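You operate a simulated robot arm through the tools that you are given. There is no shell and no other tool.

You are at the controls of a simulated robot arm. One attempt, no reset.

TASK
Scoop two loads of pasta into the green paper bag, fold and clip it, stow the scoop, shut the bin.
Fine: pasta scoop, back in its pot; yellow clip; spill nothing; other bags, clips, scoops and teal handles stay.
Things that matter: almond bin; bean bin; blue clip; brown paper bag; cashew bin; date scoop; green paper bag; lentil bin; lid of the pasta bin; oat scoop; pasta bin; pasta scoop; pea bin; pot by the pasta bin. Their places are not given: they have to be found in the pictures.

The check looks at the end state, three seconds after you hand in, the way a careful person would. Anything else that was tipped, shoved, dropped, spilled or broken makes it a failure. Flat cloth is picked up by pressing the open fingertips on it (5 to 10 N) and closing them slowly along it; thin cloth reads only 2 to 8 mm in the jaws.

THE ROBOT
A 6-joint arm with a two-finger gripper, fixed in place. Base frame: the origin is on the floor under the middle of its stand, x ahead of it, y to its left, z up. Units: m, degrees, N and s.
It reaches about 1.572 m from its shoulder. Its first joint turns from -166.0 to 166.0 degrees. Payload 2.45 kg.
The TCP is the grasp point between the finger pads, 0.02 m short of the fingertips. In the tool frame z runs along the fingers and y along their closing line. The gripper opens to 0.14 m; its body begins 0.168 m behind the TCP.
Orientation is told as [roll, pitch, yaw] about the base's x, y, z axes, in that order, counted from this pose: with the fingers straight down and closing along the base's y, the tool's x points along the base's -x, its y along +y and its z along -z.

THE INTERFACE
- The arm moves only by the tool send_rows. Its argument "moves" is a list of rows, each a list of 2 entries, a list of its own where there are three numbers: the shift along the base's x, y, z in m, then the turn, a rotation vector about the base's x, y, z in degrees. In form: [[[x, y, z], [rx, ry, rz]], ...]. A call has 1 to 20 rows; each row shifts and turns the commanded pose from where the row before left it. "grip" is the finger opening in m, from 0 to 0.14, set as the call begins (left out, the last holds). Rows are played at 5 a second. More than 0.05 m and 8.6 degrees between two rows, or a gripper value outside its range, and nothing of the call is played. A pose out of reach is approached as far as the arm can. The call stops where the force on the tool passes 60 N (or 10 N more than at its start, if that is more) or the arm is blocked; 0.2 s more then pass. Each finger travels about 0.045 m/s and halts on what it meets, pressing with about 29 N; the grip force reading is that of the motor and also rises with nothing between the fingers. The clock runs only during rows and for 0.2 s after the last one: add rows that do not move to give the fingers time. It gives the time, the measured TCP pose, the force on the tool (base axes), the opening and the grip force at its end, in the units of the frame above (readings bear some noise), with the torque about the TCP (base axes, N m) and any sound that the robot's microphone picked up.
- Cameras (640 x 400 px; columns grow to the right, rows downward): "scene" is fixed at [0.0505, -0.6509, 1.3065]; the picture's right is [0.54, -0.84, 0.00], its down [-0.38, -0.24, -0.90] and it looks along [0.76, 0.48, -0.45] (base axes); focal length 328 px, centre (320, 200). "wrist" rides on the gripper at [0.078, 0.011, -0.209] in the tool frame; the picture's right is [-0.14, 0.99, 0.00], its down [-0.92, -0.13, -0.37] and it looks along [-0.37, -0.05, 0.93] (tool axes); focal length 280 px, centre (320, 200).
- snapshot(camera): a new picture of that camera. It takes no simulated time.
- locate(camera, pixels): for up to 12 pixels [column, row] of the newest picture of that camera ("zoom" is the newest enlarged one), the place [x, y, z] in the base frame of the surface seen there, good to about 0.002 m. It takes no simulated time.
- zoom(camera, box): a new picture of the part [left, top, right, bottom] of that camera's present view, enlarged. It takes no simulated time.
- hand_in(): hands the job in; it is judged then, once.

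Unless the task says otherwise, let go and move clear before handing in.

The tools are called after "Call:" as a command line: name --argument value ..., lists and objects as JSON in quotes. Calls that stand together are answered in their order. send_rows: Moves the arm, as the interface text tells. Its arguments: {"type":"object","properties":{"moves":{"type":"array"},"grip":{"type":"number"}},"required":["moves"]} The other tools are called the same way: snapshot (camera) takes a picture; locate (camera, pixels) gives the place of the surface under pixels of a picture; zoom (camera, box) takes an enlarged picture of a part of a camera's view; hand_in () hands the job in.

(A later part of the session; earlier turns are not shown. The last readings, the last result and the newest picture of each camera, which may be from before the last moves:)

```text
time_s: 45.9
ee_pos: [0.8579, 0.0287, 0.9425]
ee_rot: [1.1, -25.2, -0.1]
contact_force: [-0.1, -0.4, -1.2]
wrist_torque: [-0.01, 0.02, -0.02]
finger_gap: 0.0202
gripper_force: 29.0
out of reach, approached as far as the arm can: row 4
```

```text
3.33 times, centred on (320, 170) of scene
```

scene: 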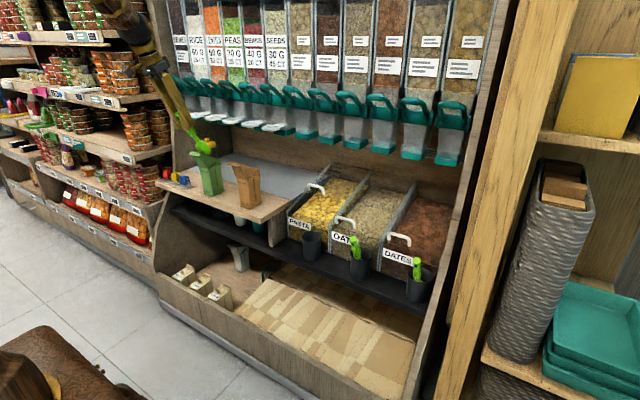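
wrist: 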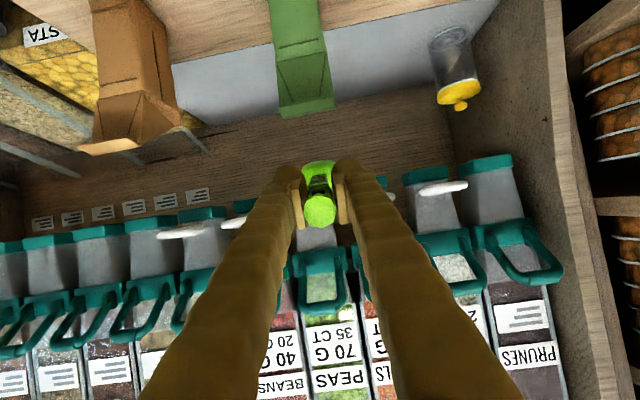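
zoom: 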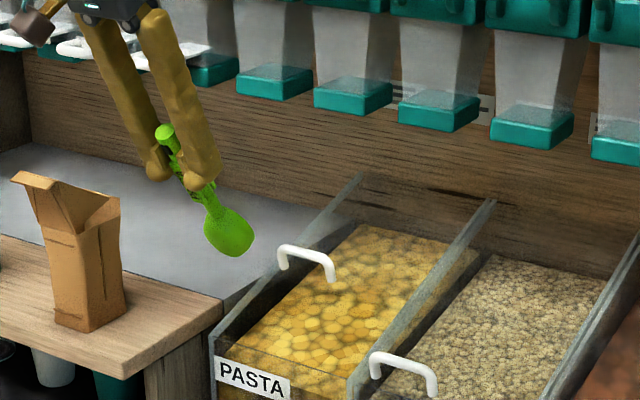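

The scoop is near the bin again at p=-25°. I'll trim the roll and move to the pre-entry pose above the open part.

Call:
send_rows --moves '[[[0.015, -0.001, -0.02], [-1.1, 2, 0]], [[0.02, -0.001, -0.02], [0, 2.2, 0]], [[0.02, -0.001, -0.02], [0, 0, 0]], [[0.02, 0, -0.02], [0, 0, 0]], [[0.015, 0, -0.0145], [0, 0, 0]], [[0, 0, 0], [0, 0, 0]]]'

Call:
zoom --camera "scene" --box '[280, 150, 350, 230]'

```text
time_s: 47.3
ee_pos: [0.9474, 0.027, 0.8486]
ee_rot: [-0.1, -21.1, 0.5]
contact_force: [-0.4, 0.2, -0.2]
wrist_torque: [0.01, 0.02, 0.01]
finger_gap: 0.0205
gripper_force: 28.5
```

```text
5.00 times, centred on (315, 190) of scene
```

zoom: 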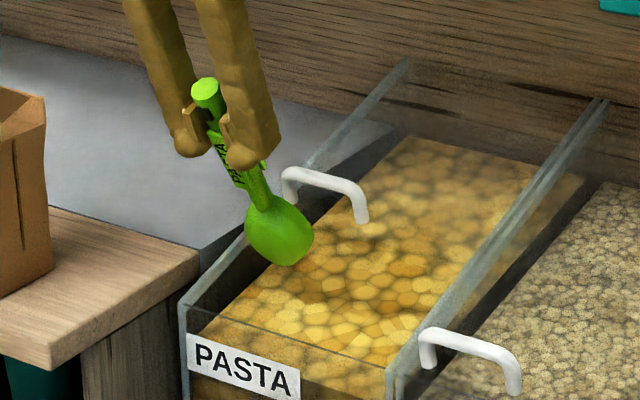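

Same start pose as the first scoop. I'll descend into the pasta at this new spot.

Call:
send_rows --moves '[[[0.001, 0, -0.02], [0, 0, 0]], [[0.001, 0, -0.02], [0, 0, 0]], [[0.002, 0, -0.02], [0, 0, 0]], [[0.002, 0, -0.015], [0, 0, 0]], [[0.004, 0, -0.012], [0, 0, 0]], [[0.004, 0, -0.012], [0, 0, 0]], [[0.002, 0, -0.004], [0, 0, 0]], [[0, 0, 0], [0, 0, 0]]]'

Call:
zoom --camera "scene" --box '[280, 160, 350, 240]'

```text
time_s: 49.1
ee_pos: [0.9647, 0.0275, 0.7448]
ee_rot: [-0.1, -21.2, 0.3]
contact_force: [-0.5, 0.2, 0.2]
wrist_torque: [0.03, 0.04, 0.04]
finger_gap: 0.0207
gripper_force: 29.3
```

```text
5.00 times, centred on (315, 200) of scene
```

zoom: 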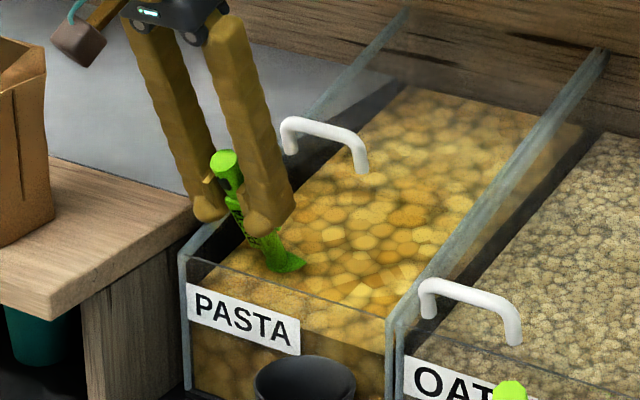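

Bowl is submerged with no contact. Now sweeping forward and tilting up.

Call:
send_rows --moves '[[[0.0001, 0, -0.0053], [0, -3.5, 0]], [[0.0001, 0, -0.0053], [0, -3.5, 0]], [[-0.0013, 0, -0.0018], [0, -3.5, 0]], [[-0.002, 0, -0.0017], [0, -3.5, 0]], [[-0.003, 0, 0.002], [0, -3.5, 0]], [[-0.003, 0, 0.0023], [0, -3.5, 0]]]'

Call:
zoom --camera "scene" --box '[280, 160, 350, 240]'

```text
time_s: 50.5
ee_pos: [0.9555, 0.0326, 0.7366]
ee_rot: [-0.4, -42.1, 0.5]
contact_force: [-0.8, 0.5, -1.0]
wrist_torque: [0.01, 0.03, -0.05]
finger_gap: 0.0203
gripper_force: 28.5
out of reach, approached as far as the arm can: row 3
```

```text
5.00 times, centred on (315, 200) of scene
```

zoom: 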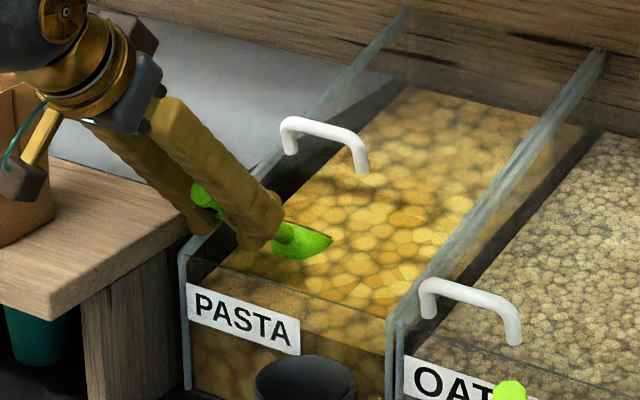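

No contact this time. I'll finish lifting out while levelling.

Call:
send_rows --moves '[[[-0.0055, 0, 0.0035], [0, -3, 0]], [[-0.006, 0, 0.0035], [0, -3, 0]], [[-0.0065, 0, 0.002], [0, -3, 0]], [[-0.0067, 0, 0.002], [0, -3, 0]], [[-0.0073, 0, 0.001], [0, -3.5, 0]], [[-0.0074, 0, 0.001], [0, -3.5, 0]], [[-0.0075, 0, 0.004], [0, -3.5, 0]], [[-0.0075, 0, 0.004], [0, -3.5, 0]], [[-0.005, 0, 0.006], [0, -3, 0]], [[-0.005, 0, 0.008], [0, -3, 0]], [[-0.005, 0, 0.01], [0, -2.5, 0]], [[0, 0, 0], [0, 0, 0]]]'

Call:
zoom --camera "scene" --box '[280, 160, 350, 240]'

```text
time_s: 53.1
ee_pos: [0.8877, 0.0323, 0.7812]
ee_rot: [-1.8, -76.7, 1.8]
contact_force: [-0.1, -0.6, -1.0]
wrist_torque: [0.04, 0.03, -0.02]
finger_gap: 0.0206
gripper_force: 29.1
```

```text
5.00 times, centred on (315, 200) of scene
```

zoom: 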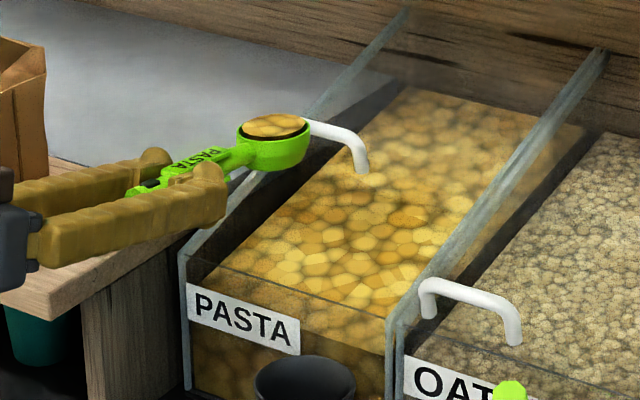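

Second full load, level, no spill visible. I'll lift up and back, then cross to the green bag as before.

Call:
send_rows --moves '[[[-0.01, 0, 0.02], [0, 0, 0]], [[-0.015, 0, 0.025], [0, 0, 0]], [[-0.015, 0, 0.025], [0, 0, 0]], [[-0.015, 0, 0.025], [0, 0, 0]], [[-0.015, 0, 0.025], [0, 0, 0]], [[-0.012, 0, 0.025], [0, 0, 0]], [[-0.005, 0, 0.015], [0, 0, 0]], [[0, 0, 0.008], [0, 0, 0]], [[0, 0, 0], [0, 0, 0]]]'

Call:
send_rows --moves '[[[-0.004, 0.02, 0], [0, 0, 0]], [[-0.004, 0.035, 0], [0, 0, 0]], [[-0.004, 0.04, 0], [0, 0, 0]], [[-0.004, 0.04, 0], [0, 0, 0]], [[-0.004, 0.04, 0], [0, 0, 0]], [[-0.004, 0.04, 0], [0, 0, 0]], [[0, 0.04, 0], [0, 0, 0]], [[0, 0.04, 0], [0, 0, 0]], [[0, 0.035, 0.005], [0, 0, 0]], [[0, 0.025, 0.005], [0, 0, 0]], [[0, 0.02, 0.005], [0, 0, 0]], [[0, 0.005, 0.005], [0, 0, 0]], [[0, 0, 0], [0, 0, 0]]]'

Call:
zoom --camera "scene" --box '[150, 110, 270, 210]'

```text
time_s: 55.1
ee_pos: [0.7984, 0.0316, 0.9489]
ee_rot: [-1.7, -76.6, 1.8]
contact_force: [0.0, -0.4, -0.7]
wrist_torque: [0.0, 0.06, -0.03]
finger_gap: 0.0202
gripper_force: 29.8
```

```text
time_s: 57.9
ee_pos: [0.7741, 0.4129, 0.9708]
ee_rot: [-1.8, -76.6, 1.9]
contact_force: [-0.4, -0.6, -1.0]
wrist_torque: [0.02, 0.04, 0.0]
finger_gap: 0.0206
gripper_force: 28.8
```

```text
4.00 times, centred on (210, 160) of scene
```

zoom: 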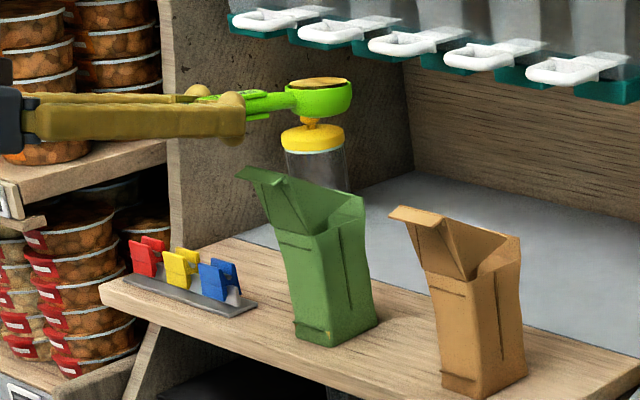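

Same pose as the first pour. I'll tilt in the same steps up to about 55° with the lip over the mouth.

Call:
send_rows --moves '[[[-0.0044, -0.0004, 0.0066], [0, 6.2, 0]], [[-0.0044, -0.0004, 0.0066], [0, 6.2, 0]], [[-0.0044, -0.0004, 0.0066], [0, 6.2, 0]], [[-0.0044, -0.0004, 0.0066], [0, 6.2, 0]], [[-0.0044, -0.0004, 0.0066], [0, 6.2, 0]], [[0.0067, 0, 0.0053], [0, 5, 0]], [[0.0067, 0, 0.0053], [0, 5, 0]], [[0.0067, 0, 0.0053], [0, 5, 0]], [[0.0097, 0, 0.0043], [0, 5, 0]], [[0.0097, 0, 0.0043], [0, 5, 0]], [[0, 0, 0], [0, 0, 0]], [[0, 0, 0], [0, 0, 0]], [[0, 0, 0], [0, 0, 0]]]'

Call:
zoom --camera "scene" --box '[190, 120, 225, 175]'

```text
time_s: 60.7
ee_pos: [0.7933, 0.4108, 1.0274]
ee_rot: [-0.2, -20.6, 0.5]
contact_force: [0.1, 0.3, -0.2]
wrist_torque: [0.03, -0.01, -0.02]
finger_gap: 0.0202
gripper_force: 28.9
```

```text
7.27 times, centred on (208, 148) of scene
```

zoom: 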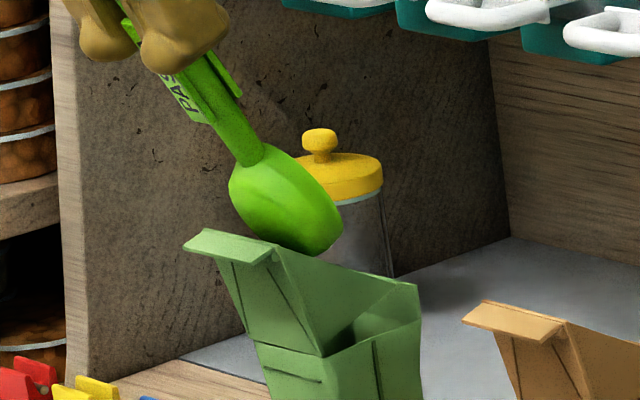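

Held 0.6 s at 55°. I'll return to a nearly level bowl over the bag and check that it's empty.

Call:
send_rows --moves '[[[-0.0045, 0, -0.005], [0, -7.5, 0]], [[-0.0045, 0, -0.006], [0, -7.5, 0]], [[-0.0045, 0, -0.006], [0, -7.5, 0]], [[-0.0045, 0, -0.006], [0, -7.5, 0]], [[-0.0045, 0, -0.006], [0, -7.5, 0]], [[-0.0045, 0, -0.006], [0, -7.5, 0]], [[0, 0, 0], [0, 0, 0]]]'

Call:
zoom --camera "scene" --box '[190, 120, 225, 175]'

Call:
zoom --camera "scene" --box '[160, 150, 270, 240]'

```text
time_s: 62.3
ee_pos: [0.7656, 0.4116, 0.9918]
ee_rot: [-0.7, -65.8, 0.9]
contact_force: [1.0, 0.1, 0.3]
wrist_torque: [0.01, 0.05, 0.0]
finger_gap: 0.0202
gripper_force: 28.8
```

```text
7.27 times, centred on (208, 148) of scene
```

zoom: 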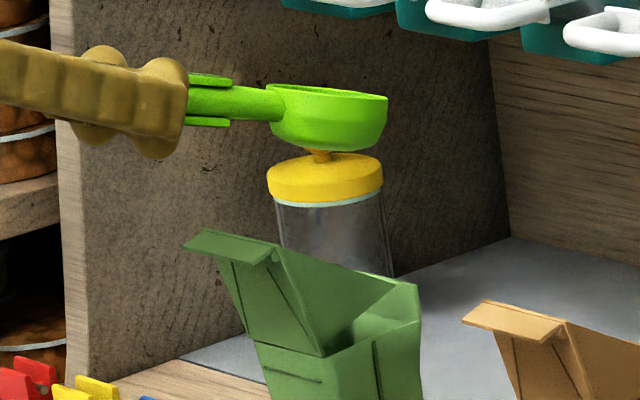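

```text
4.44 times, centred on (215, 195) of scene
```

zoom: 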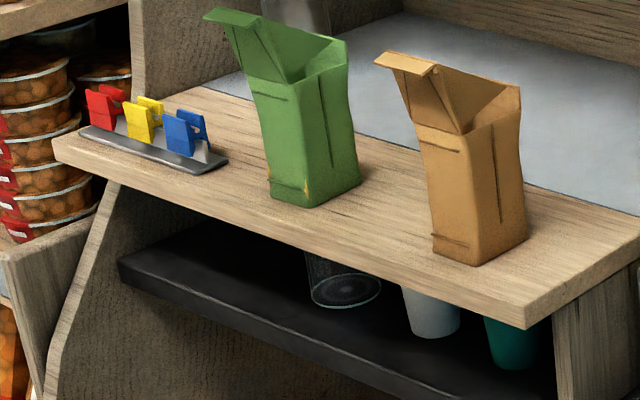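

The bowl looks empty and the bag shows yellow peeking at its base corners (pasta inside). I'll tip the bowl slightly toward the camera to be sure it's empty.

Call:
send_rows --moves '[[[0.003, 0, -0.002], [0, -5, 0]], [[0.004, 0, -0.002], [0, -5, 0]], [[0, 0, 0], [0, 0, 0]]]'

Call:
zoom --camera "scene" --box '[195, 125, 225, 150]'

```text
time_s: 63.1
ee_pos: [0.7745, 0.4116, 0.9883]
ee_rot: [-1.4, -75.7, 1.6]
contact_force: [0.7, -0.2, -0.4]
wrist_torque: [-0.02, 0.05, -0.02]
finger_gap: 0.0203
gripper_force: 28.5
```

```text
16.00 times, centred on (210, 138) of scene
```

zoom: 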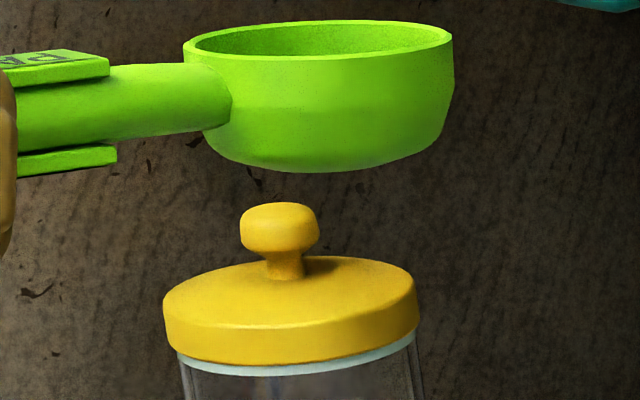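

The bowl is empty. Now I'll take the scoop back over its pot: first across at the safe height, then rotate to the original pot angle.

Call:
send_rows --moves '[[[0.002, -0.03, -0.002], [0, 0, 0]], [[0.002, -0.045, 0], [0, 0, 0]], [[0.002, -0.045, 0], [0, 0, 0]], [[0.002, -0.045, 0], [0, 0, 0]], [[0.002, -0.045, 0], [0, 0, 0]], [[0.002, -0.045, 0], [0, 0, 0]], [[0.002, -0.045, 0], [0, 0, 0]], [[0.002, -0.045, 0], [0, 0, 0]], [[0.002, -0.045, 0], [0, 0, 0]], [[0.002, -0.045, 0], [0, 0, 0]], [[0, -0.03, 0], [0, 0, 0]], [[0, -0.0165, 0], [0, 0, 0]], [[0, 0, 0], [0, 0, 0]]]'

Call:
send_rows --moves '[[[0, 0, 0], [0, 7, 0]], [[0, 0, 0], [0, 7, 0]], [[0, 0, 0], [0, 7, 0]], [[0.005, 0, -0.005], [0, 7, 0]], [[0.005, 0, -0.005], [0, 7, 0]], [[0.005, 0, -0.01], [0, 7, 0]], [[0.005, 0, -0.01], [0, 7, 0]], [[0.005, 0, -0.01], [0, 7, 0]], [[0.005, 0, -0.01], [0, 6.7, 0]], [[0, 0, 0], [0, 0, 0]]]'

Call:
snapshot --camera "scene"

```text
time_s: 65.9
ee_pos: [0.7944, -0.0709, 0.9861]
ee_rot: [-1.6, -75.6, 1.8]
contact_force: [-0.7, 0.1, -0.5]
wrist_torque: [-0.01, 0.04, -0.01]
finger_gap: 0.0203
gripper_force: 29.0
```

```text
time_s: 68.1
ee_pos: [0.817, -0.0473, 0.9562]
ee_rot: [3.9, -24.5, -0.1]
contact_force: [0.3, -1.2, -0.6]
wrist_torque: [0.09, -0.01, 0.06]
finger_gap: 0.0203
gripper_force: 29.0
out of reach, approached as far as the arm can: row 5, 6, 7, 8
```

```text
taken
```

scene: 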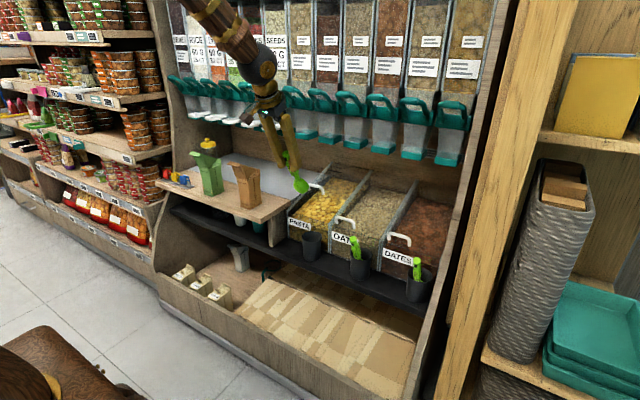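

The arm passed the wrist singularity with a small drift (roll 3.9°, y -0.047). I'll correct it and move above the pot at p=-13°.

Call:
send_rows --moves '[[[0.002, -0.007, -0.015], [-1.9, 4, 0]], [[0.003, -0.008, -0.02], [-2, 4, 0]], [[0.005, -0.007, -0.02], [0, 3.5, 0]], [[0, 0, 0], [0, 0, 0]]]'

Call:
zoom --camera "scene" --box '[250, 130, 370, 250]'

```text
time_s: 69.1
ee_pos: [0.8127, -0.0829, 0.8857]
ee_rot: [4.4, -16.8, 1.4]
contact_force: [-0.3, -0.2, 0.1]
wrist_torque: [0.0, 0.01, -0.01]
finger_gap: 0.0201
gripper_force: 29.1
out of reach, approached as far as the arm can: row 1, 2, 3
```

```text
3.33 times, centred on (310, 190) of scene
```

zoom: 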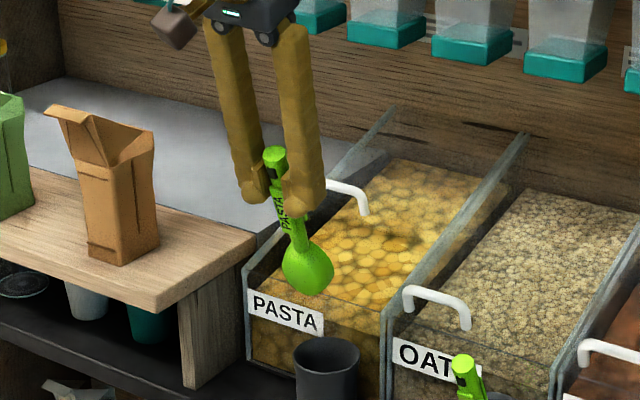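

Still slightly off (roll 4.4°, y -0.083). I'll apply another correction further from the singular zone.

Call:
send_rows --moves '[[[0.008, 0.006, -0.01], [-2.1, 1.9, -1.2]], [[0.009, 0.006, -0.01], [-2.1, 1.9, -1.3]], [[0, 0, 0], [0, 0, 0]]]'

```text
time_s: 69.9
ee_pos: [0.815, -0.0874, 0.853]
ee_rot: [4.7, -15.3, -0.1]
contact_force: [0.7, 0.7, -0.9]
wrist_torque: [0.03, 0.0, 0.01]
finger_gap: 0.0206
gripper_force: 29.0
out of reach, approached as far as the arm can: row 1, 2
```

Roll can't be corrected near this singular wrist angle. I'll pitch further (toward 0°) away from it, raising slightly, then fix roll and y there.

Call:
send_rows --moves '[[[0, 0, 0.015], [0, 5, 0]], [[0, 0, 0.015], [0, 5, 0]], [[0, 0, 0], [0, 5, 0]], [[0, 0, 0], [0, 0, 0]]]'

```text
time_s: 70.9
ee_pos: [0.8004, -0.0902, 0.8586]
ee_rot: [10.6, -3.3, -0.5]
contact_force: [-0.2, -0.3, -1.6]
wrist_torque: [-0.04, -0.02, 0.01]
finger_gap: 0.0204
gripper_force: 29.1
out of reach, approached as far as the arm can: row 1, 2, 3
```

Correcting here makes it worse: I'm crossing the wrist singularity out of the arm's plane. I'll go back to about -60° pitch, raise, square up the orientation, then cross at y≈0 where it worked before.

Call:
send_rows --moves '[[[0, 0, 0.015], [0, -7, 0]], [[0, 0, 0.015], [0, -7, 0]], [[0, 0, 0.015], [0, -7, 0]], [[0, 0, 0.015], [0, -7, 0]], [[0, 0, 0.015], [0, -7, 0]], [[0, 0, 0.01], [0, -7, 0]], [[0, 0, 0.01], [0, -7, 0]], [[0, 0, 0], [0, -7, 0]], [[0, 0, 0], [0, 0, 0]]]'

```text
time_s: 72.9
ee_pos: [0.8, -0.0894, 0.952]
ee_rot: [9.1, -58.4, -0.6]
contact_force: [0.3, 0.1, -1.1]
wrist_torque: [-0.04, 0.04, -0.01]
finger_gap: 0.0204
gripper_force: 29.1
```

That recovered cleanly. Now I'll remove the roll error here (far from the singularity) and move to y≈0.

Call:
send_rows --moves '[[[0, 0.03, 0], [-2.4, 0, -3.6]], [[0, 0.03, 0], [-2.4, 0, -3.55]], [[0, 0.0294, 0], [0, 0, 0]], [[0, 0, 0], [0, 0, 0]]]'

```text
time_s: 73.9
ee_pos: [0.8022, 0.0005, 0.9538]
ee_rot: [0.1, -58.5, 0.2]
contact_force: [-0.6, 0.2, -0.2]
wrist_torque: [0.03, 0.08, -0.01]
finger_gap: 0.0204
gripper_force: 29.5
```

Orientation is square at y=0. Now crossing to -13° pitch in the arm's plane.

Call:
send_rows --moves '[[[0.003, 0, 0], [0, 6.5, 0]], [[0.003, 0, 0], [0, 6.5, 0]], [[0.003, 0, 0], [0, 6.5, 0]], [[0.003, 0, 0], [0, 6.5, 0]], [[0.003, 0, 0], [0, 6.5, 0]], [[0.003, 0, 0], [0, 6.5, 0]], [[0.003, 0, 0], [0, 6.5, 0]], [[0, 0, 0], [0, 0, 0]]]'

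```text
time_s: 75.7
ee_pos: [0.8209, -0.0002, 0.9544]
ee_rot: [0.1, -12.7, 0.1]
contact_force: [0.2, -0.3, -1.0]
wrist_torque: [0.02, 0.02, -0.01]
finger_gap: 0.0202
gripper_force: 28.8
```

Crossed cleanly. Now over to the pot: y≈-0.07, still above the rim.

Call:
send_rows --moves '[[[0.005, -0.02, -0.01], [0, -0.3, 0]], [[0.005, -0.02, -0.015], [0, 0, 0]], [[0.005, -0.02, -0.02], [0, 0, 0]], [[0.007, -0.009, -0.025], [0, 0, 0]], [[0.007, 0, -0.025], [0, 0, 0]], [[0, 0, 0], [0, 0, 0]]]'

Call:
zoom --camera "scene" --box '[270, 160, 350, 260]'

Call:
snapshot --camera "wrist"

```text
time_s: 77.1
ee_pos: [0.8488, -0.0674, 0.8572]
ee_rot: [0.2, -13.2, 0.1]
contact_force: [-0.3, -0.1, -0.4]
wrist_torque: [0.0, 0.0, -0.03]
finger_gap: 0.0204
gripper_force: 28.9
```

```text
4.00 times, centred on (310, 210) of scene
```

zoom: 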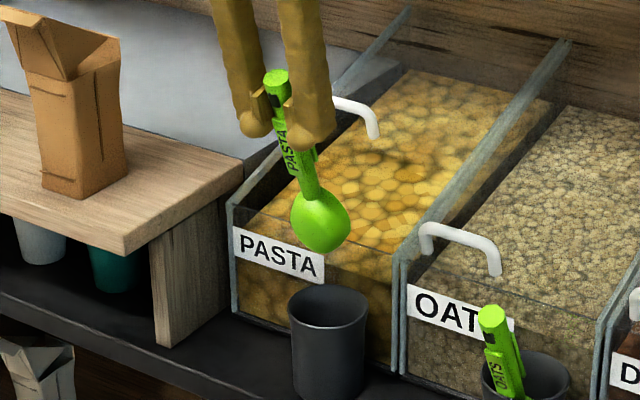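

```text
taken
```

wrist: 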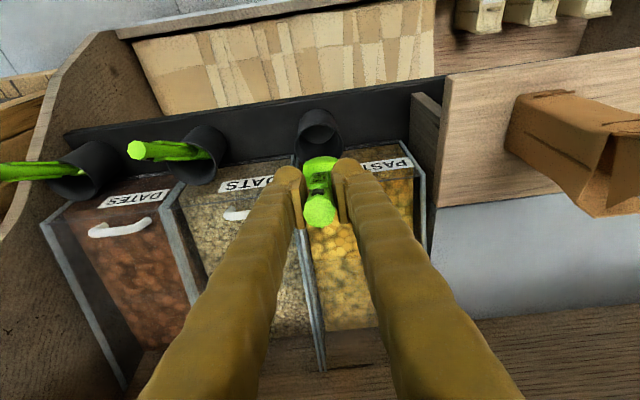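

The scoop looks slightly more upright in the grip than at pickup. I'll measure handle tip and bowl points.

Call:
locate --camera "zoom" --pixels '[[275, 78], [310, 185], [320, 200], [320, 220], [325, 250], [293, 215], [348, 220], [340, 245], [295, 165]]'

Call:
zoom --camera "wrist" --box '[270, 90, 370, 240]'

Call:
locate --camera "zoom" --pixels '[[318, 315], [300, 170], [345, 160], [290, 195], [250, 50], [375, 60], [310, 20], [310, 130]]'

```text
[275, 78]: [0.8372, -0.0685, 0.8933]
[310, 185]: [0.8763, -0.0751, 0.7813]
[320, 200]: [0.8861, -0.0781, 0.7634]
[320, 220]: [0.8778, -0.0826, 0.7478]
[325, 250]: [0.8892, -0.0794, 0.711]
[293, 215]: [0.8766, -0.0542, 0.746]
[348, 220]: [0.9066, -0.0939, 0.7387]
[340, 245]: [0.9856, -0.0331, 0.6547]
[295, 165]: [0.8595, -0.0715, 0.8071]
```

```text
2.67 times, centred on (320, 165) of wrist
```

zoom: 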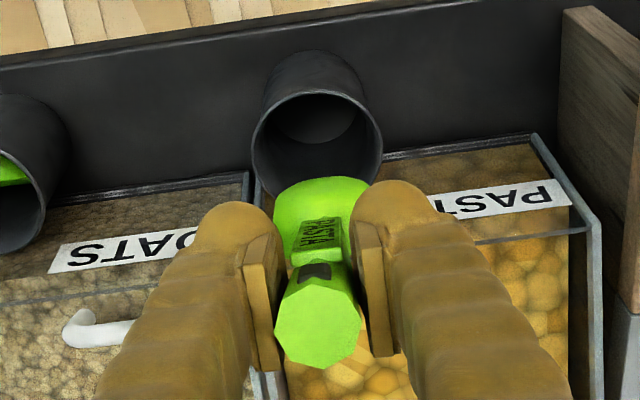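

```text
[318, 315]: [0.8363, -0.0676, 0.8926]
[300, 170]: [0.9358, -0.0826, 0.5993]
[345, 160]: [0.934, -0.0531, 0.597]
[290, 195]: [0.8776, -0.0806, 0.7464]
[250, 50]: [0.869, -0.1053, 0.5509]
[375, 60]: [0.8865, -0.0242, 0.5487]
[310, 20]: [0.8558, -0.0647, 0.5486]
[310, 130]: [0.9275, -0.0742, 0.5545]
```

The scoop rotated ~6° in the grip (now ~21° lean at p=-13°). I'll pitch the hand -6° so the scoop again leans 27° as it stood in the pot, and align x,y with the pickup line.

Call:
send_rows --moves '[[[0.001, -0.001, 0], [0, -3, 0]], [[0.0015, -0.0012, 0], [0, -3, 0]], [[0, 0, 0], [0, 0, 0]]]'

Call:
zoom --camera "scene" --box '[270, 160, 350, 260]'

Call:
locate --camera "zoom" --pixels '[[275, 78], [318, 180], [330, 195], [328, 215], [335, 243], [302, 212], [356, 215], [330, 290], [365, 320]]'

```text
time_s: 77.9
ee_pos: [0.8525, -0.0702, 0.8566]
ee_rot: [0.1, -19.2, 0.1]
contact_force: [-0.3, -0.7, -0.5]
wrist_torque: [0.04, -0.02, 0.02]
finger_gap: 0.0204
gripper_force: 29.0
```

```text
4.00 times, centred on (310, 210) of scene
```

zoom: 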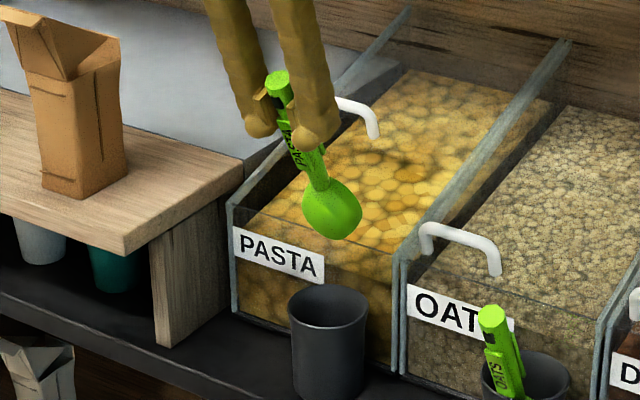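

```text
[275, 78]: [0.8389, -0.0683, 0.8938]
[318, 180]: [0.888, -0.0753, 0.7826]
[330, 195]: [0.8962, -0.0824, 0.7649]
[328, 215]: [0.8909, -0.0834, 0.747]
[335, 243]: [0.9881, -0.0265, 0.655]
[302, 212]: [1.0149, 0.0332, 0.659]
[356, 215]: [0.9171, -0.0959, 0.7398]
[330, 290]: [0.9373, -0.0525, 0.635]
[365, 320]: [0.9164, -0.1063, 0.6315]
```

The scoop pose now matches the extraction pose (bowl (0.896,-0.082,0.765)). I'll lower straight down slowly, in two stages, watching for contact.

Call:
send_rows --moves '[[[-0.002, 0, -0.02], [0, 0, 0]], [[0, 0, -0.02], [0, 0, 0]], [[0, 0, -0.015], [0, 0, 0]], [[0, 0, -0.015], [0, 0, 0]], [[0, 0, 0], [0, 0, 0]]]'

Call:
zoom --camera "scene" --box '[270, 180, 350, 270]'

Call:
zoom --camera "wrist" --box '[270, 90, 370, 240]'

```text
time_s: 79.1
ee_pos: [0.8518, -0.0699, 0.7889]
ee_rot: [0.1, -19.2, 0.2]
contact_force: [-0.4, -0.9, 0.3]
wrist_torque: [-0.01, 0.06, 0.0]
finger_gap: 0.0207
gripper_force: 28.7
```

```text
4.44 times, centred on (310, 225) of scene
```

zoom: 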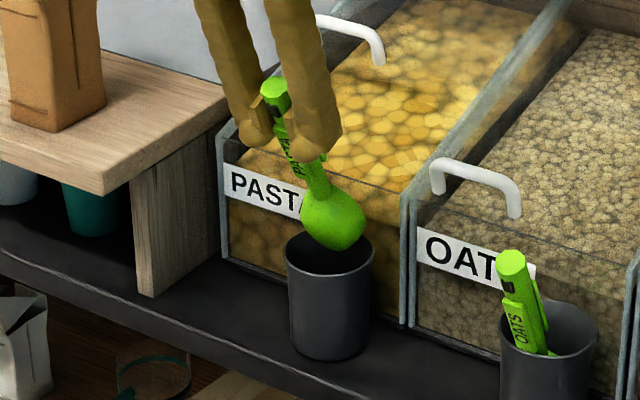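

```text
2.67 times, centred on (320, 165) of wrist
```

zoom: 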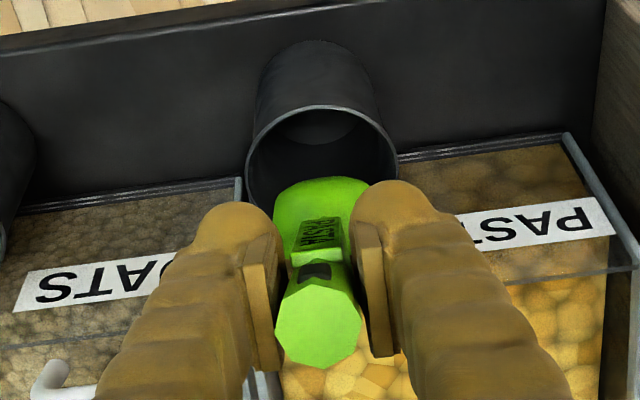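

Bowl is centred over the pot mouth in y and entering cleanly. Continuing down.

Call:
send_rows --moves '[[[0, 0, -0.015], [0, 0, 0]], [[0, 0, -0.015], [0, 0, 0]], [[0, 0, -0.015], [0, 0, 0]], [[0, 0, 0], [0, 0, 0]]]'

Call:
zoom --camera "scene" --box '[270, 180, 350, 270]'

```text
time_s: 80.1
ee_pos: [0.8498, -0.0712, 0.7431]
ee_rot: [0.1, -19.2, 0.0]
contact_force: [-6.9, -0.5, -1.5]
wrist_torque: [-0.01, 0.9, 0.02]
finger_gap: 0.0205
gripper_force: 29.2
```

```text
4.44 times, centred on (310, 225) of scene
```

zoom: 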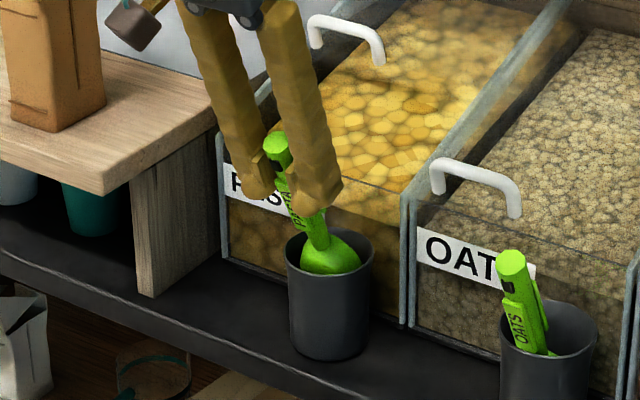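

The bowl's end is touching the pot's far (+x) wall (7 N). I'll ease back -x by 5 mm and re-check.

Call:
send_rows --moves '[[[-0.003, 0, 0], [0, 0, 0]], [[-0.002, 0, 0], [0, 0, 0]], [[0, 0, 0], [0, 0, 0]]]'

Call:
zoom --camera "wrist" --box '[270, 90, 370, 240]'

```text
time_s: 80.9
ee_pos: [0.8463, -0.0714, 0.744]
ee_rot: [0.1, -19.2, 0.2]
contact_force: [-0.3, -0.3, -1.1]
wrist_torque: [0.02, 0.0, 0.03]
finger_gap: 0.0204
gripper_force: 28.8
```

```text
2.67 times, centred on (320, 165) of wrist
```

zoom: 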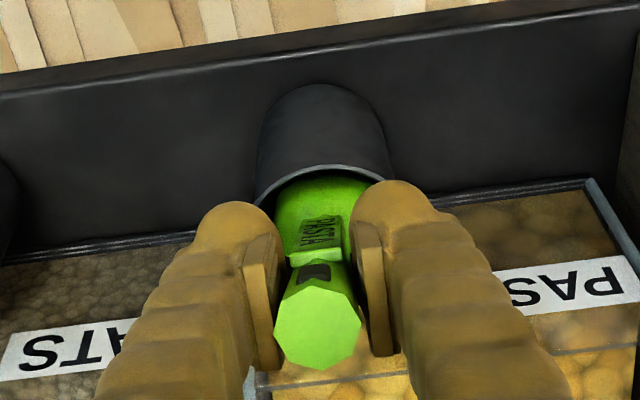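

Contact is gone. Continuing down in small steps with force watch.

Call:
send_rows --moves '[[[-0.001, 0, -0.008], [0, 0, 0]], [[-0.001, 0, -0.008], [0, 0, 0]], [[0, 0, 0], [0, 0, 0]]]'

Call:
zoom --camera "scene" --box '[280, 200, 340, 270]'

```text
time_s: 81.7
ee_pos: [0.8431, -0.0704, 0.7294]
ee_rot: [0.1, -19.2, 0.1]
contact_force: [-0.6, 0.1, -0.1]
wrist_torque: [-0.02, 0.02, -0.01]
finger_gap: 0.0206
gripper_force: 28.8
```

```text
5.71 times, centred on (310, 235) of scene
```

zoom: 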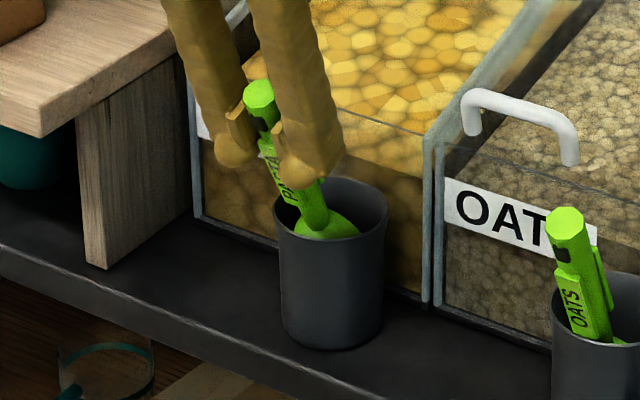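

Inside and free. The handle will near the -x rim lower down, so I'll descend with a slight +x shift.

Call:
send_rows --moves '[[[0.001, 0, -0.006], [0, 0, 0]], [[0.001, 0, -0.006], [0, 0, 0]], [[0, 0, 0], [0, 0, 0]]]'

Call:
zoom --camera "wrist" --box '[270, 90, 370, 240]'

```text
time_s: 82.5
ee_pos: [0.8458, -0.0724, 0.7149]
ee_rot: [0.2, -19.2, 0.1]
contact_force: [-0.4, 0.5, -1.6]
wrist_torque: [-0.01, 0.01, -0.01]
finger_gap: 0.0205
gripper_force: 28.5
```

```text
2.67 times, centred on (320, 165) of wrist
```

zoom: 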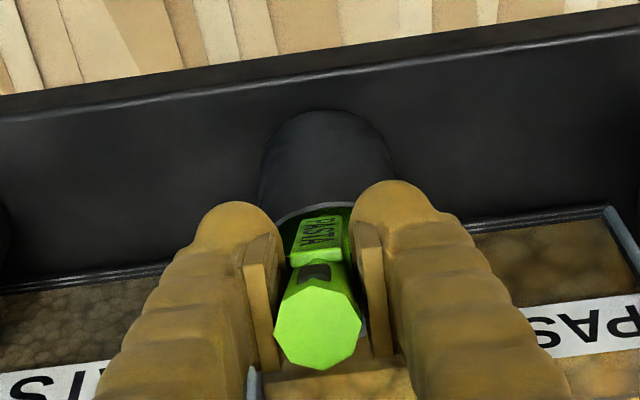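

Call:
send_rows --moves '[[[0.001, 0, -0.004], [0, 0, 0]], [[0.001, 0, -0.004], [0, 0, 0]], [[0, 0, 0], [0, 0, 0]]]'

Call:
zoom --camera "scene" --box '[280, 200, 340, 270]'

Call:
locate --camera "zoom" --pixels '[[258, 125], [262, 120], [300, 235], [310, 240]]'

```text
time_s: 83.3
ee_pos: [0.8476, -0.0709, 0.7073]
ee_rot: [0.0, -19.2, 0.0]
contact_force: [-0.6, 0.6, -0.1]
wrist_torque: [0.08, 0.08, -0.03]
finger_gap: 0.0202
gripper_force: 29.2
```

```text
5.71 times, centred on (310, 235) of scene
```

zoom: 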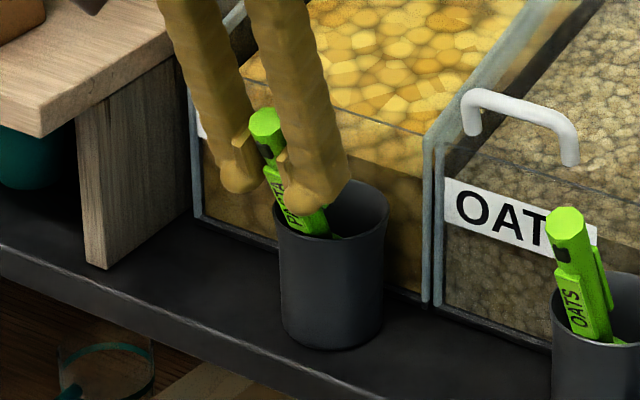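

```text
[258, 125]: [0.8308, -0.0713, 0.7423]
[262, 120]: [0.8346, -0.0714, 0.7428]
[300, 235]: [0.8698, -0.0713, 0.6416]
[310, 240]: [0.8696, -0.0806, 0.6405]
```

The handle tip is back at (0.833, -0.071, 0.743), essentially its original spot. I'll lower 2 mm more and open the fingers.

Call:
send_rows --moves '[[[0, 0, -0.002], [0, 0, 0]], [[0, 0, 0], [0, 0, 0]]]'

Call:
send_rows --moves '[[[0, 0, 0], [0, 0, 0]], [[0, 0, 0], [0, 0, 0]], [[0, 0, 0], [0, 0, 0]], [[0, 0, 0], [0, 0, 0]]]' --grip 0.07

Call:
zoom --camera "scene" --box '[280, 200, 340, 270]'

Call:
zoom --camera "wrist" --box '[250, 90, 390, 240]'

```text
time_s: 83.9
ee_pos: [0.8483, -0.0723, 0.7055]
ee_rot: [0.1, -19.1, 0.1]
contact_force: [2.5, 0.0, 6.1]
wrist_torque: [0.02, -0.2, -0.04]
finger_gap: 0.0203
gripper_force: 28.5
```

```text
time_s: 84.9
ee_pos: [0.8477, -0.0717, 0.7053]
ee_rot: [0.1, -19.3, 0.1]
contact_force: [1.3, 1.1, 0.4]
wrist_torque: [-0.02, -0.01, 0.0]
finger_gap: 0.07
gripper_force: 0.0
```

```text
5.71 times, centred on (310, 235) of scene
```

zoom: 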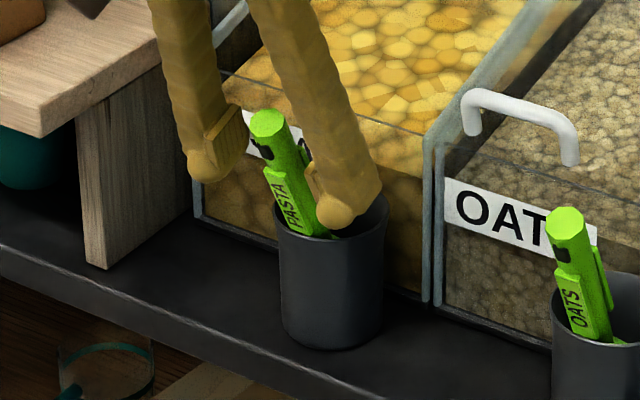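

```text
2.67 times, centred on (320, 165) of wrist
```

zoom: 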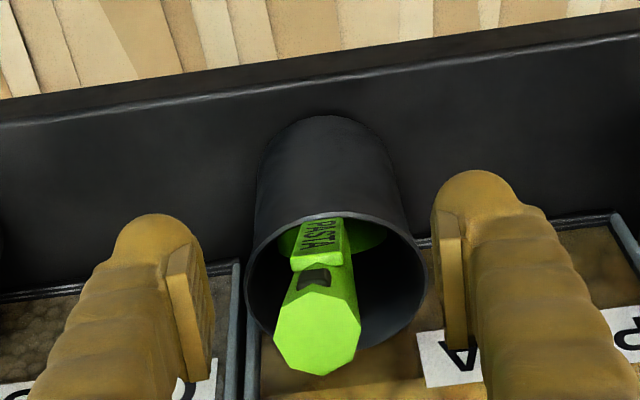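

The scoop stands in its pot just as before. I'll retract up along the fingers and verify.

Call:
send_rows --moves '[[[-0.008, 0, 0.023], [0, 0, 0]], [[-0.012, 0, 0.035], [0, 0, 0]], [[-0.012, 0, 0.035], [0, 0, 0]], [[-0.01, 0, 0.035], [0, 0, 0]], [[0, 0, 0.03], [0, 0, 0]], [[0, 0, 0], [0, 0, 0]]]'

Call:
zoom --camera "scene" --box '[270, 180, 350, 270]'

Call:
snapshot --camera "wrist"

```text
time_s: 86.3
ee_pos: [0.805, -0.0719, 0.8645]
ee_rot: [0.2, -19.2, 0.1]
contact_force: [0.2, 0.0, 0.2]
wrist_torque: [0.0, -0.01, 0.04]
finger_gap: 0.07
gripper_force: 0.2
```

```text
4.44 times, centred on (310, 225) of scene
```

zoom: 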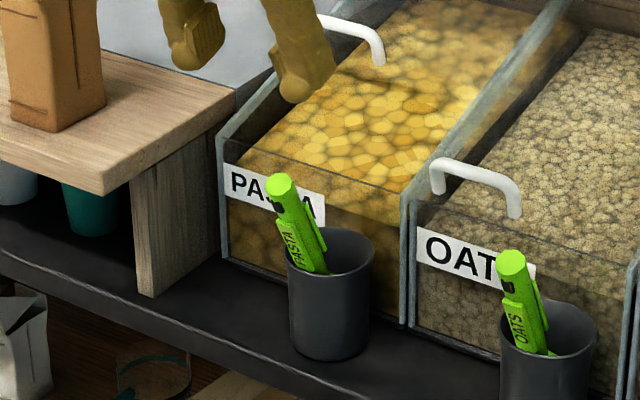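

```text
taken
```

wrist: 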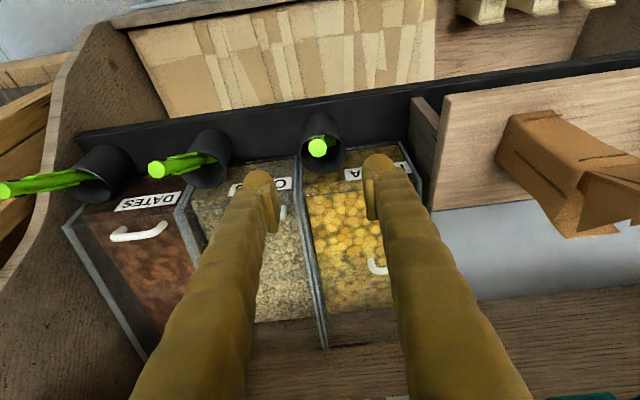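

Scoop stowed. Next is shutting the bin: I'll move to y≈0, rotate to -55° pitch there, and approach the lid handle as before.

Call:
send_rows --moves '[[[0, 0.024, 0.02], [0, 0, 0]], [[0, 0.024, 0.02], [0, 0, 0]], [[0, 0.024, 0.01], [0, 0, 0]], [[0.01, 0.005, 0], [0, -6, 0]], [[0.01, 0, 0], [0, -6, 0]], [[0.01, 0, 0], [0, -6, 0]], [[0.01, 0.005, 0], [0, -6, 0]], [[0.015, 0.005, 0], [0, -6, 0]], [[0.015, 0.005, -0.01], [0, -6, 0]], [[0.015, 0.005, -0.01], [0, 0, 0]], [[0, 0, 0], [0, 0, 0]]]' --grip 0.095

```text
time_s: 88.7
ee_pos: [0.89, 0.0262, 0.894]
ee_rot: [0.0, -55.3, 0.1]
contact_force: [-0.5, 0.2, -0.6]
wrist_torque: [-0.01, -0.01, 0.0]
finger_gap: 0.0951
gripper_force: 0.1
```

Orientation is clean. Approaching the lid handle along the same line.

Call:
send_rows --moves '[[[0.0295, 0, -0.0217], [0, 0, 0]], [[0.0295, 0, -0.0217], [0, 0, 0]], [[0.0295, 0, -0.0217], [0, 0, 0]], [[0.0295, 0, -0.0217], [0, 0, 0]], [[0.0295, 0, -0.0217], [0, 0, 0]], [[0.0295, 0, -0.0217], [0, 0, 0]], [[0, 0, 0], [0, 0, 0]]]'

Call:
zoom --camera "wrist" --box '[180, 60, 460, 260]'

```text
time_s: 90.3
ee_pos: [1.0678, 0.0262, 0.7638]
ee_rot: [0.1, -55.2, 0.1]
contact_force: [-0.1, 0.3, 0.8]
wrist_torque: [-0.01, 0.0, -0.01]
finger_gap: 0.0952
gripper_force: 0.0
```

```text
2.00 times, centred on (320, 160) of wrist
```

zoom: 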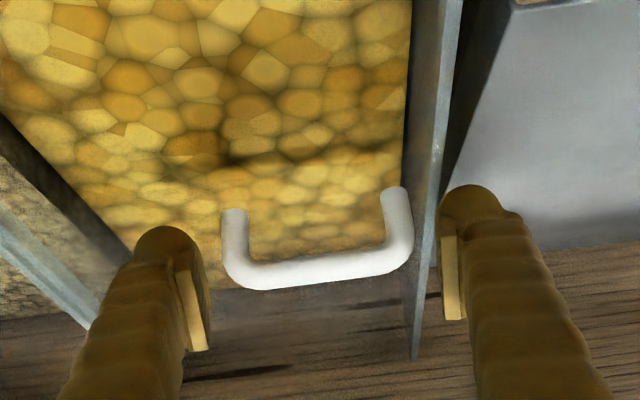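

Aligned. Closing on the handle.

Call:
send_rows --moves '[[[0, 0, 0], [0, 0, 0]], [[0, 0, 0], [0, 0, 0]], [[0, 0, 0], [0, 0, 0]], [[0, 0, 0], [0, 0, 0]]]' --grip 0.07

```text
time_s: 91.3
ee_pos: [1.0675, 0.0248, 0.763]
ee_rot: [0.0, -55.2, 0.1]
contact_force: [1.2, -9.5, -0.9]
wrist_torque: [-0.35, -0.02, -0.24]
finger_gap: 0.0778
gripper_force: 45.5
```

Holding at 78 mm. I'll pull gently down-slope toward -x and watch the force.

Call:
send_rows --moves '[[[-0.005, 0, -0.0012], [0, 0, 0]], [[-0.005, 0, -0.0012], [0, 0, 0]], [[-0.005, 0, -0.0012], [0, 0, 0]], [[0, 0, 0], [0, 0, 0]]]'

Call:
zoom --camera "wrist" --box '[180, 60, 460, 260]'

```text
time_s: 92.3
ee_pos: [1.0517, 0.0251, 0.7595]
ee_rot: [0.1, -55.2, 0.0]
contact_force: [-1.7, -19.6, 0.6]
wrist_torque: [-0.45, 0.0, -0.38]
finger_gap: 0.0765
gripper_force: 44.7
```

```text
2.00 times, centred on (320, 160) of wrist
```

zoom: 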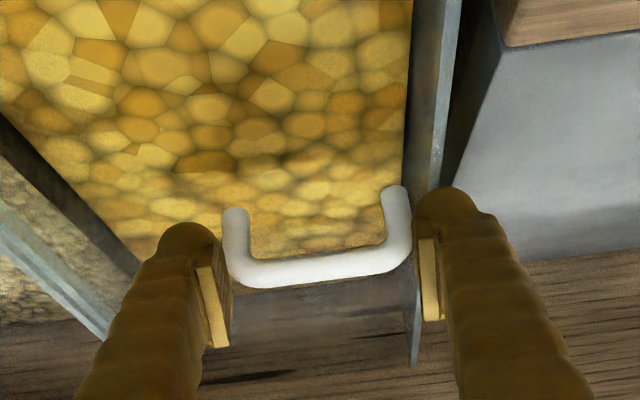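

The lid slides with the hand at almost no drag. I'll continue closing it.

Call:
send_rows --moves '[[[-0.01, 0, -0.0024], [0, 0, 0]], [[-0.01, 0, -0.0024], [0, 0, 0]], [[-0.01, 0, -0.0024], [0, 0, 0]], [[-0.01, 0, -0.0024], [0, 0, 0]], [[-0.01, 0, -0.0024], [0, 0, 0]], [[-0.01, 0, -0.0024], [0, 0, 0]], [[-0.01, 0, -0.0024], [0, 0, 0]], [[-0.01, 0, -0.0024], [0, 0, 0]], [[-0.01, 0, -0.0024], [0, 0, 0]], [[0, 0, 0], [0, 0, 0]]]'

Call:
zoom --camera "scene" --box '[250, 150, 390, 260]'

```text
time_s: 94.5
ee_pos: [0.9628, 0.0267, 0.7382]
ee_rot: [0.1, -55.2, 0.1]
contact_force: [0.2, 0.9, 0.6]
wrist_torque: [-0.03, -0.03, -0.01]
finger_gap: 0.0697
gripper_force: 0.1
```

```text
3.64 times, centred on (320, 205) of scene
```

zoom: 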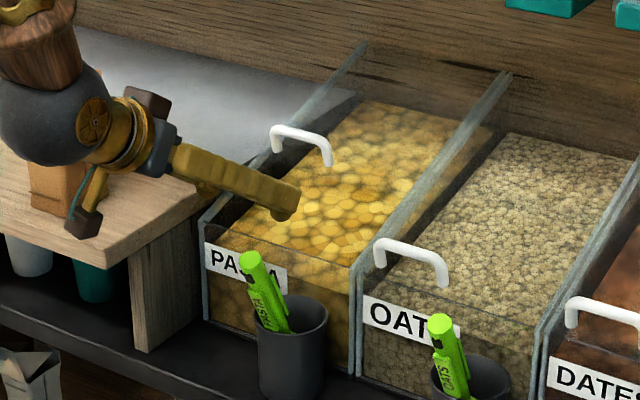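

The fingers slipped off the handle partway. I'll check where the handle is now.

Call:
locate --camera "zoom" --pixels '[[285, 127], [300, 130], [318, 137], [272, 145], [328, 160], [385, 243], [415, 247]]'

Call:
snapshot --camera "wrist"

```text
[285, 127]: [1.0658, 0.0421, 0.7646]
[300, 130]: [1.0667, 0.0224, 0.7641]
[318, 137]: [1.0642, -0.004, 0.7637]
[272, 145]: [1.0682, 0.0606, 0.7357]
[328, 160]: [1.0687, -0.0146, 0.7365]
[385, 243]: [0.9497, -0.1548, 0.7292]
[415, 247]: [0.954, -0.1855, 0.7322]
```

```text
taken
```

wrist: 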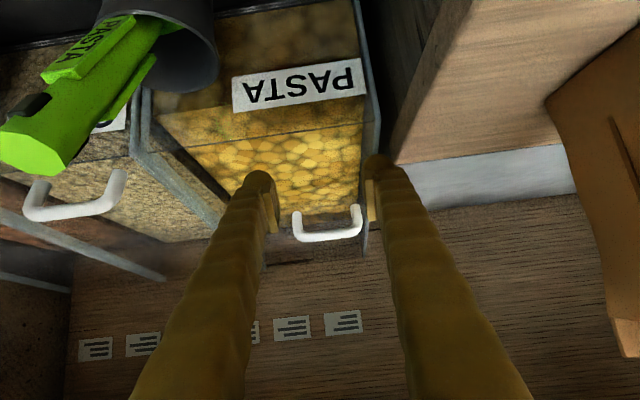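

The handle is at x≈1.066, only ~6 mm forward; the squeeze on its rounded ends ejected it. I'll hook it from behind instead, so first I need the size of my hand's upper protrusion (zoom 148,105) for clearance under the dispensers.

Call:
zoom --camera "scene" --box '[230, 150, 320, 230]'

Call:
locate --camera "zoom" --pixels '[[218, 110], [240, 125], [200, 100], [250, 150], [150, 160], [260, 180], [235, 170], [350, 230], [130, 330], [120, 100]]'

```text
5.00 times, centred on (275, 190) of scene
```

zoom: 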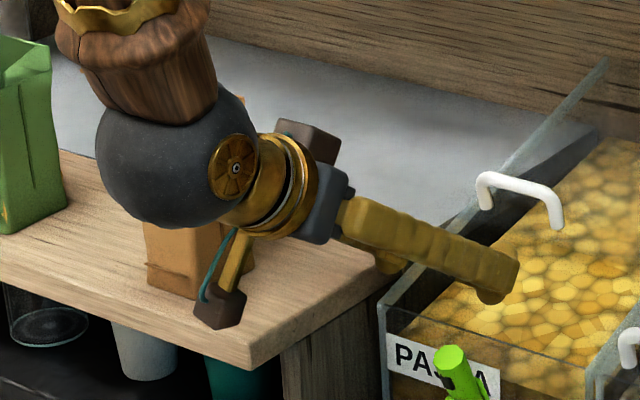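

```text
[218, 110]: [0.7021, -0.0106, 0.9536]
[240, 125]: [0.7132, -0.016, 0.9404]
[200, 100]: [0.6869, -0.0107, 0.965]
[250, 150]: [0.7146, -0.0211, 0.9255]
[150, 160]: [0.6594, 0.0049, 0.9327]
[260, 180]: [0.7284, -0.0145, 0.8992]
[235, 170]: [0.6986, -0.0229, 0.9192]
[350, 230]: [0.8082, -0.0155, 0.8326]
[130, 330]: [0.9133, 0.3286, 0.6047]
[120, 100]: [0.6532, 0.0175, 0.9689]
```

Call:
locate --camera "zoom" --pixels '[[310, 140], [325, 150], [335, 140], [285, 125], [320, 130], [340, 155], [330, 185], [345, 190], [215, 310], [235, 300]]'

```text
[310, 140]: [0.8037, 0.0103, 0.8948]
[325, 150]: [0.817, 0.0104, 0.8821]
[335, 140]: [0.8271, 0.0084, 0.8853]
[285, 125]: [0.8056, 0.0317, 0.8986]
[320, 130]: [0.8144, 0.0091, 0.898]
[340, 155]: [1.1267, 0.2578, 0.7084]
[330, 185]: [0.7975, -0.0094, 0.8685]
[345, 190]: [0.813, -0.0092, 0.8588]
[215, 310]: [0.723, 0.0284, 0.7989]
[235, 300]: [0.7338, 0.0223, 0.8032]
```

The hand's upper box sticks out only ~0.06 m, so a -52° hook clears the dispensers by about 3 cm. I'll back up, close the fingers, and come over the bar from above.

Call:
send_rows --moves '[[[-0.005, 0, 0.02], [0, 0, 0]], [[-0.005, 0, 0.02], [0, 0, 0]], [[0, 0, 0.02], [0, 0, 0]], [[0.01, -0.0005, 0.02], [0, 1.5, 0]], [[0.02, 0, 0.012], [0, 1.5, 0]], [[0.025, 0, 0], [0, 0, 0]], [[0.025, 0, 0], [0, 0, 0]], [[0.02, 0, 0], [0, 0, 0]], [[0, 0, 0], [0, 0, 0]]]' --grip 0.004

Call:
zoom --camera "scene" --box '[230, 110, 350, 220]'

Call:
snapshot --camera "wrist"

```text
time_s: 96.5
ee_pos: [1.0549, 0.0252, 0.8301]
ee_rot: [0.0, -52.2, 0.1]
contact_force: [0.2, -0.4, 0.4]
wrist_torque: [-0.01, -0.03, 0.03]
finger_gap: 0.0042
gripper_force: 0.0
```

```text
3.64 times, centred on (290, 165) of scene
```

zoom: 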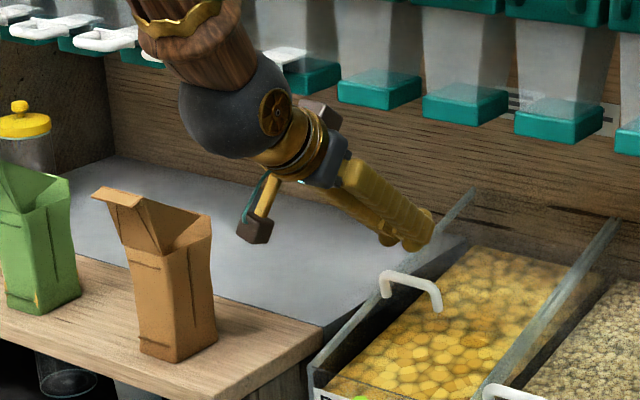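

```text
taken
```

wrist: 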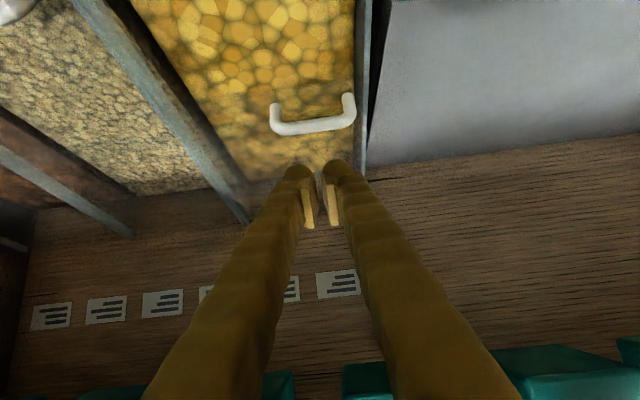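

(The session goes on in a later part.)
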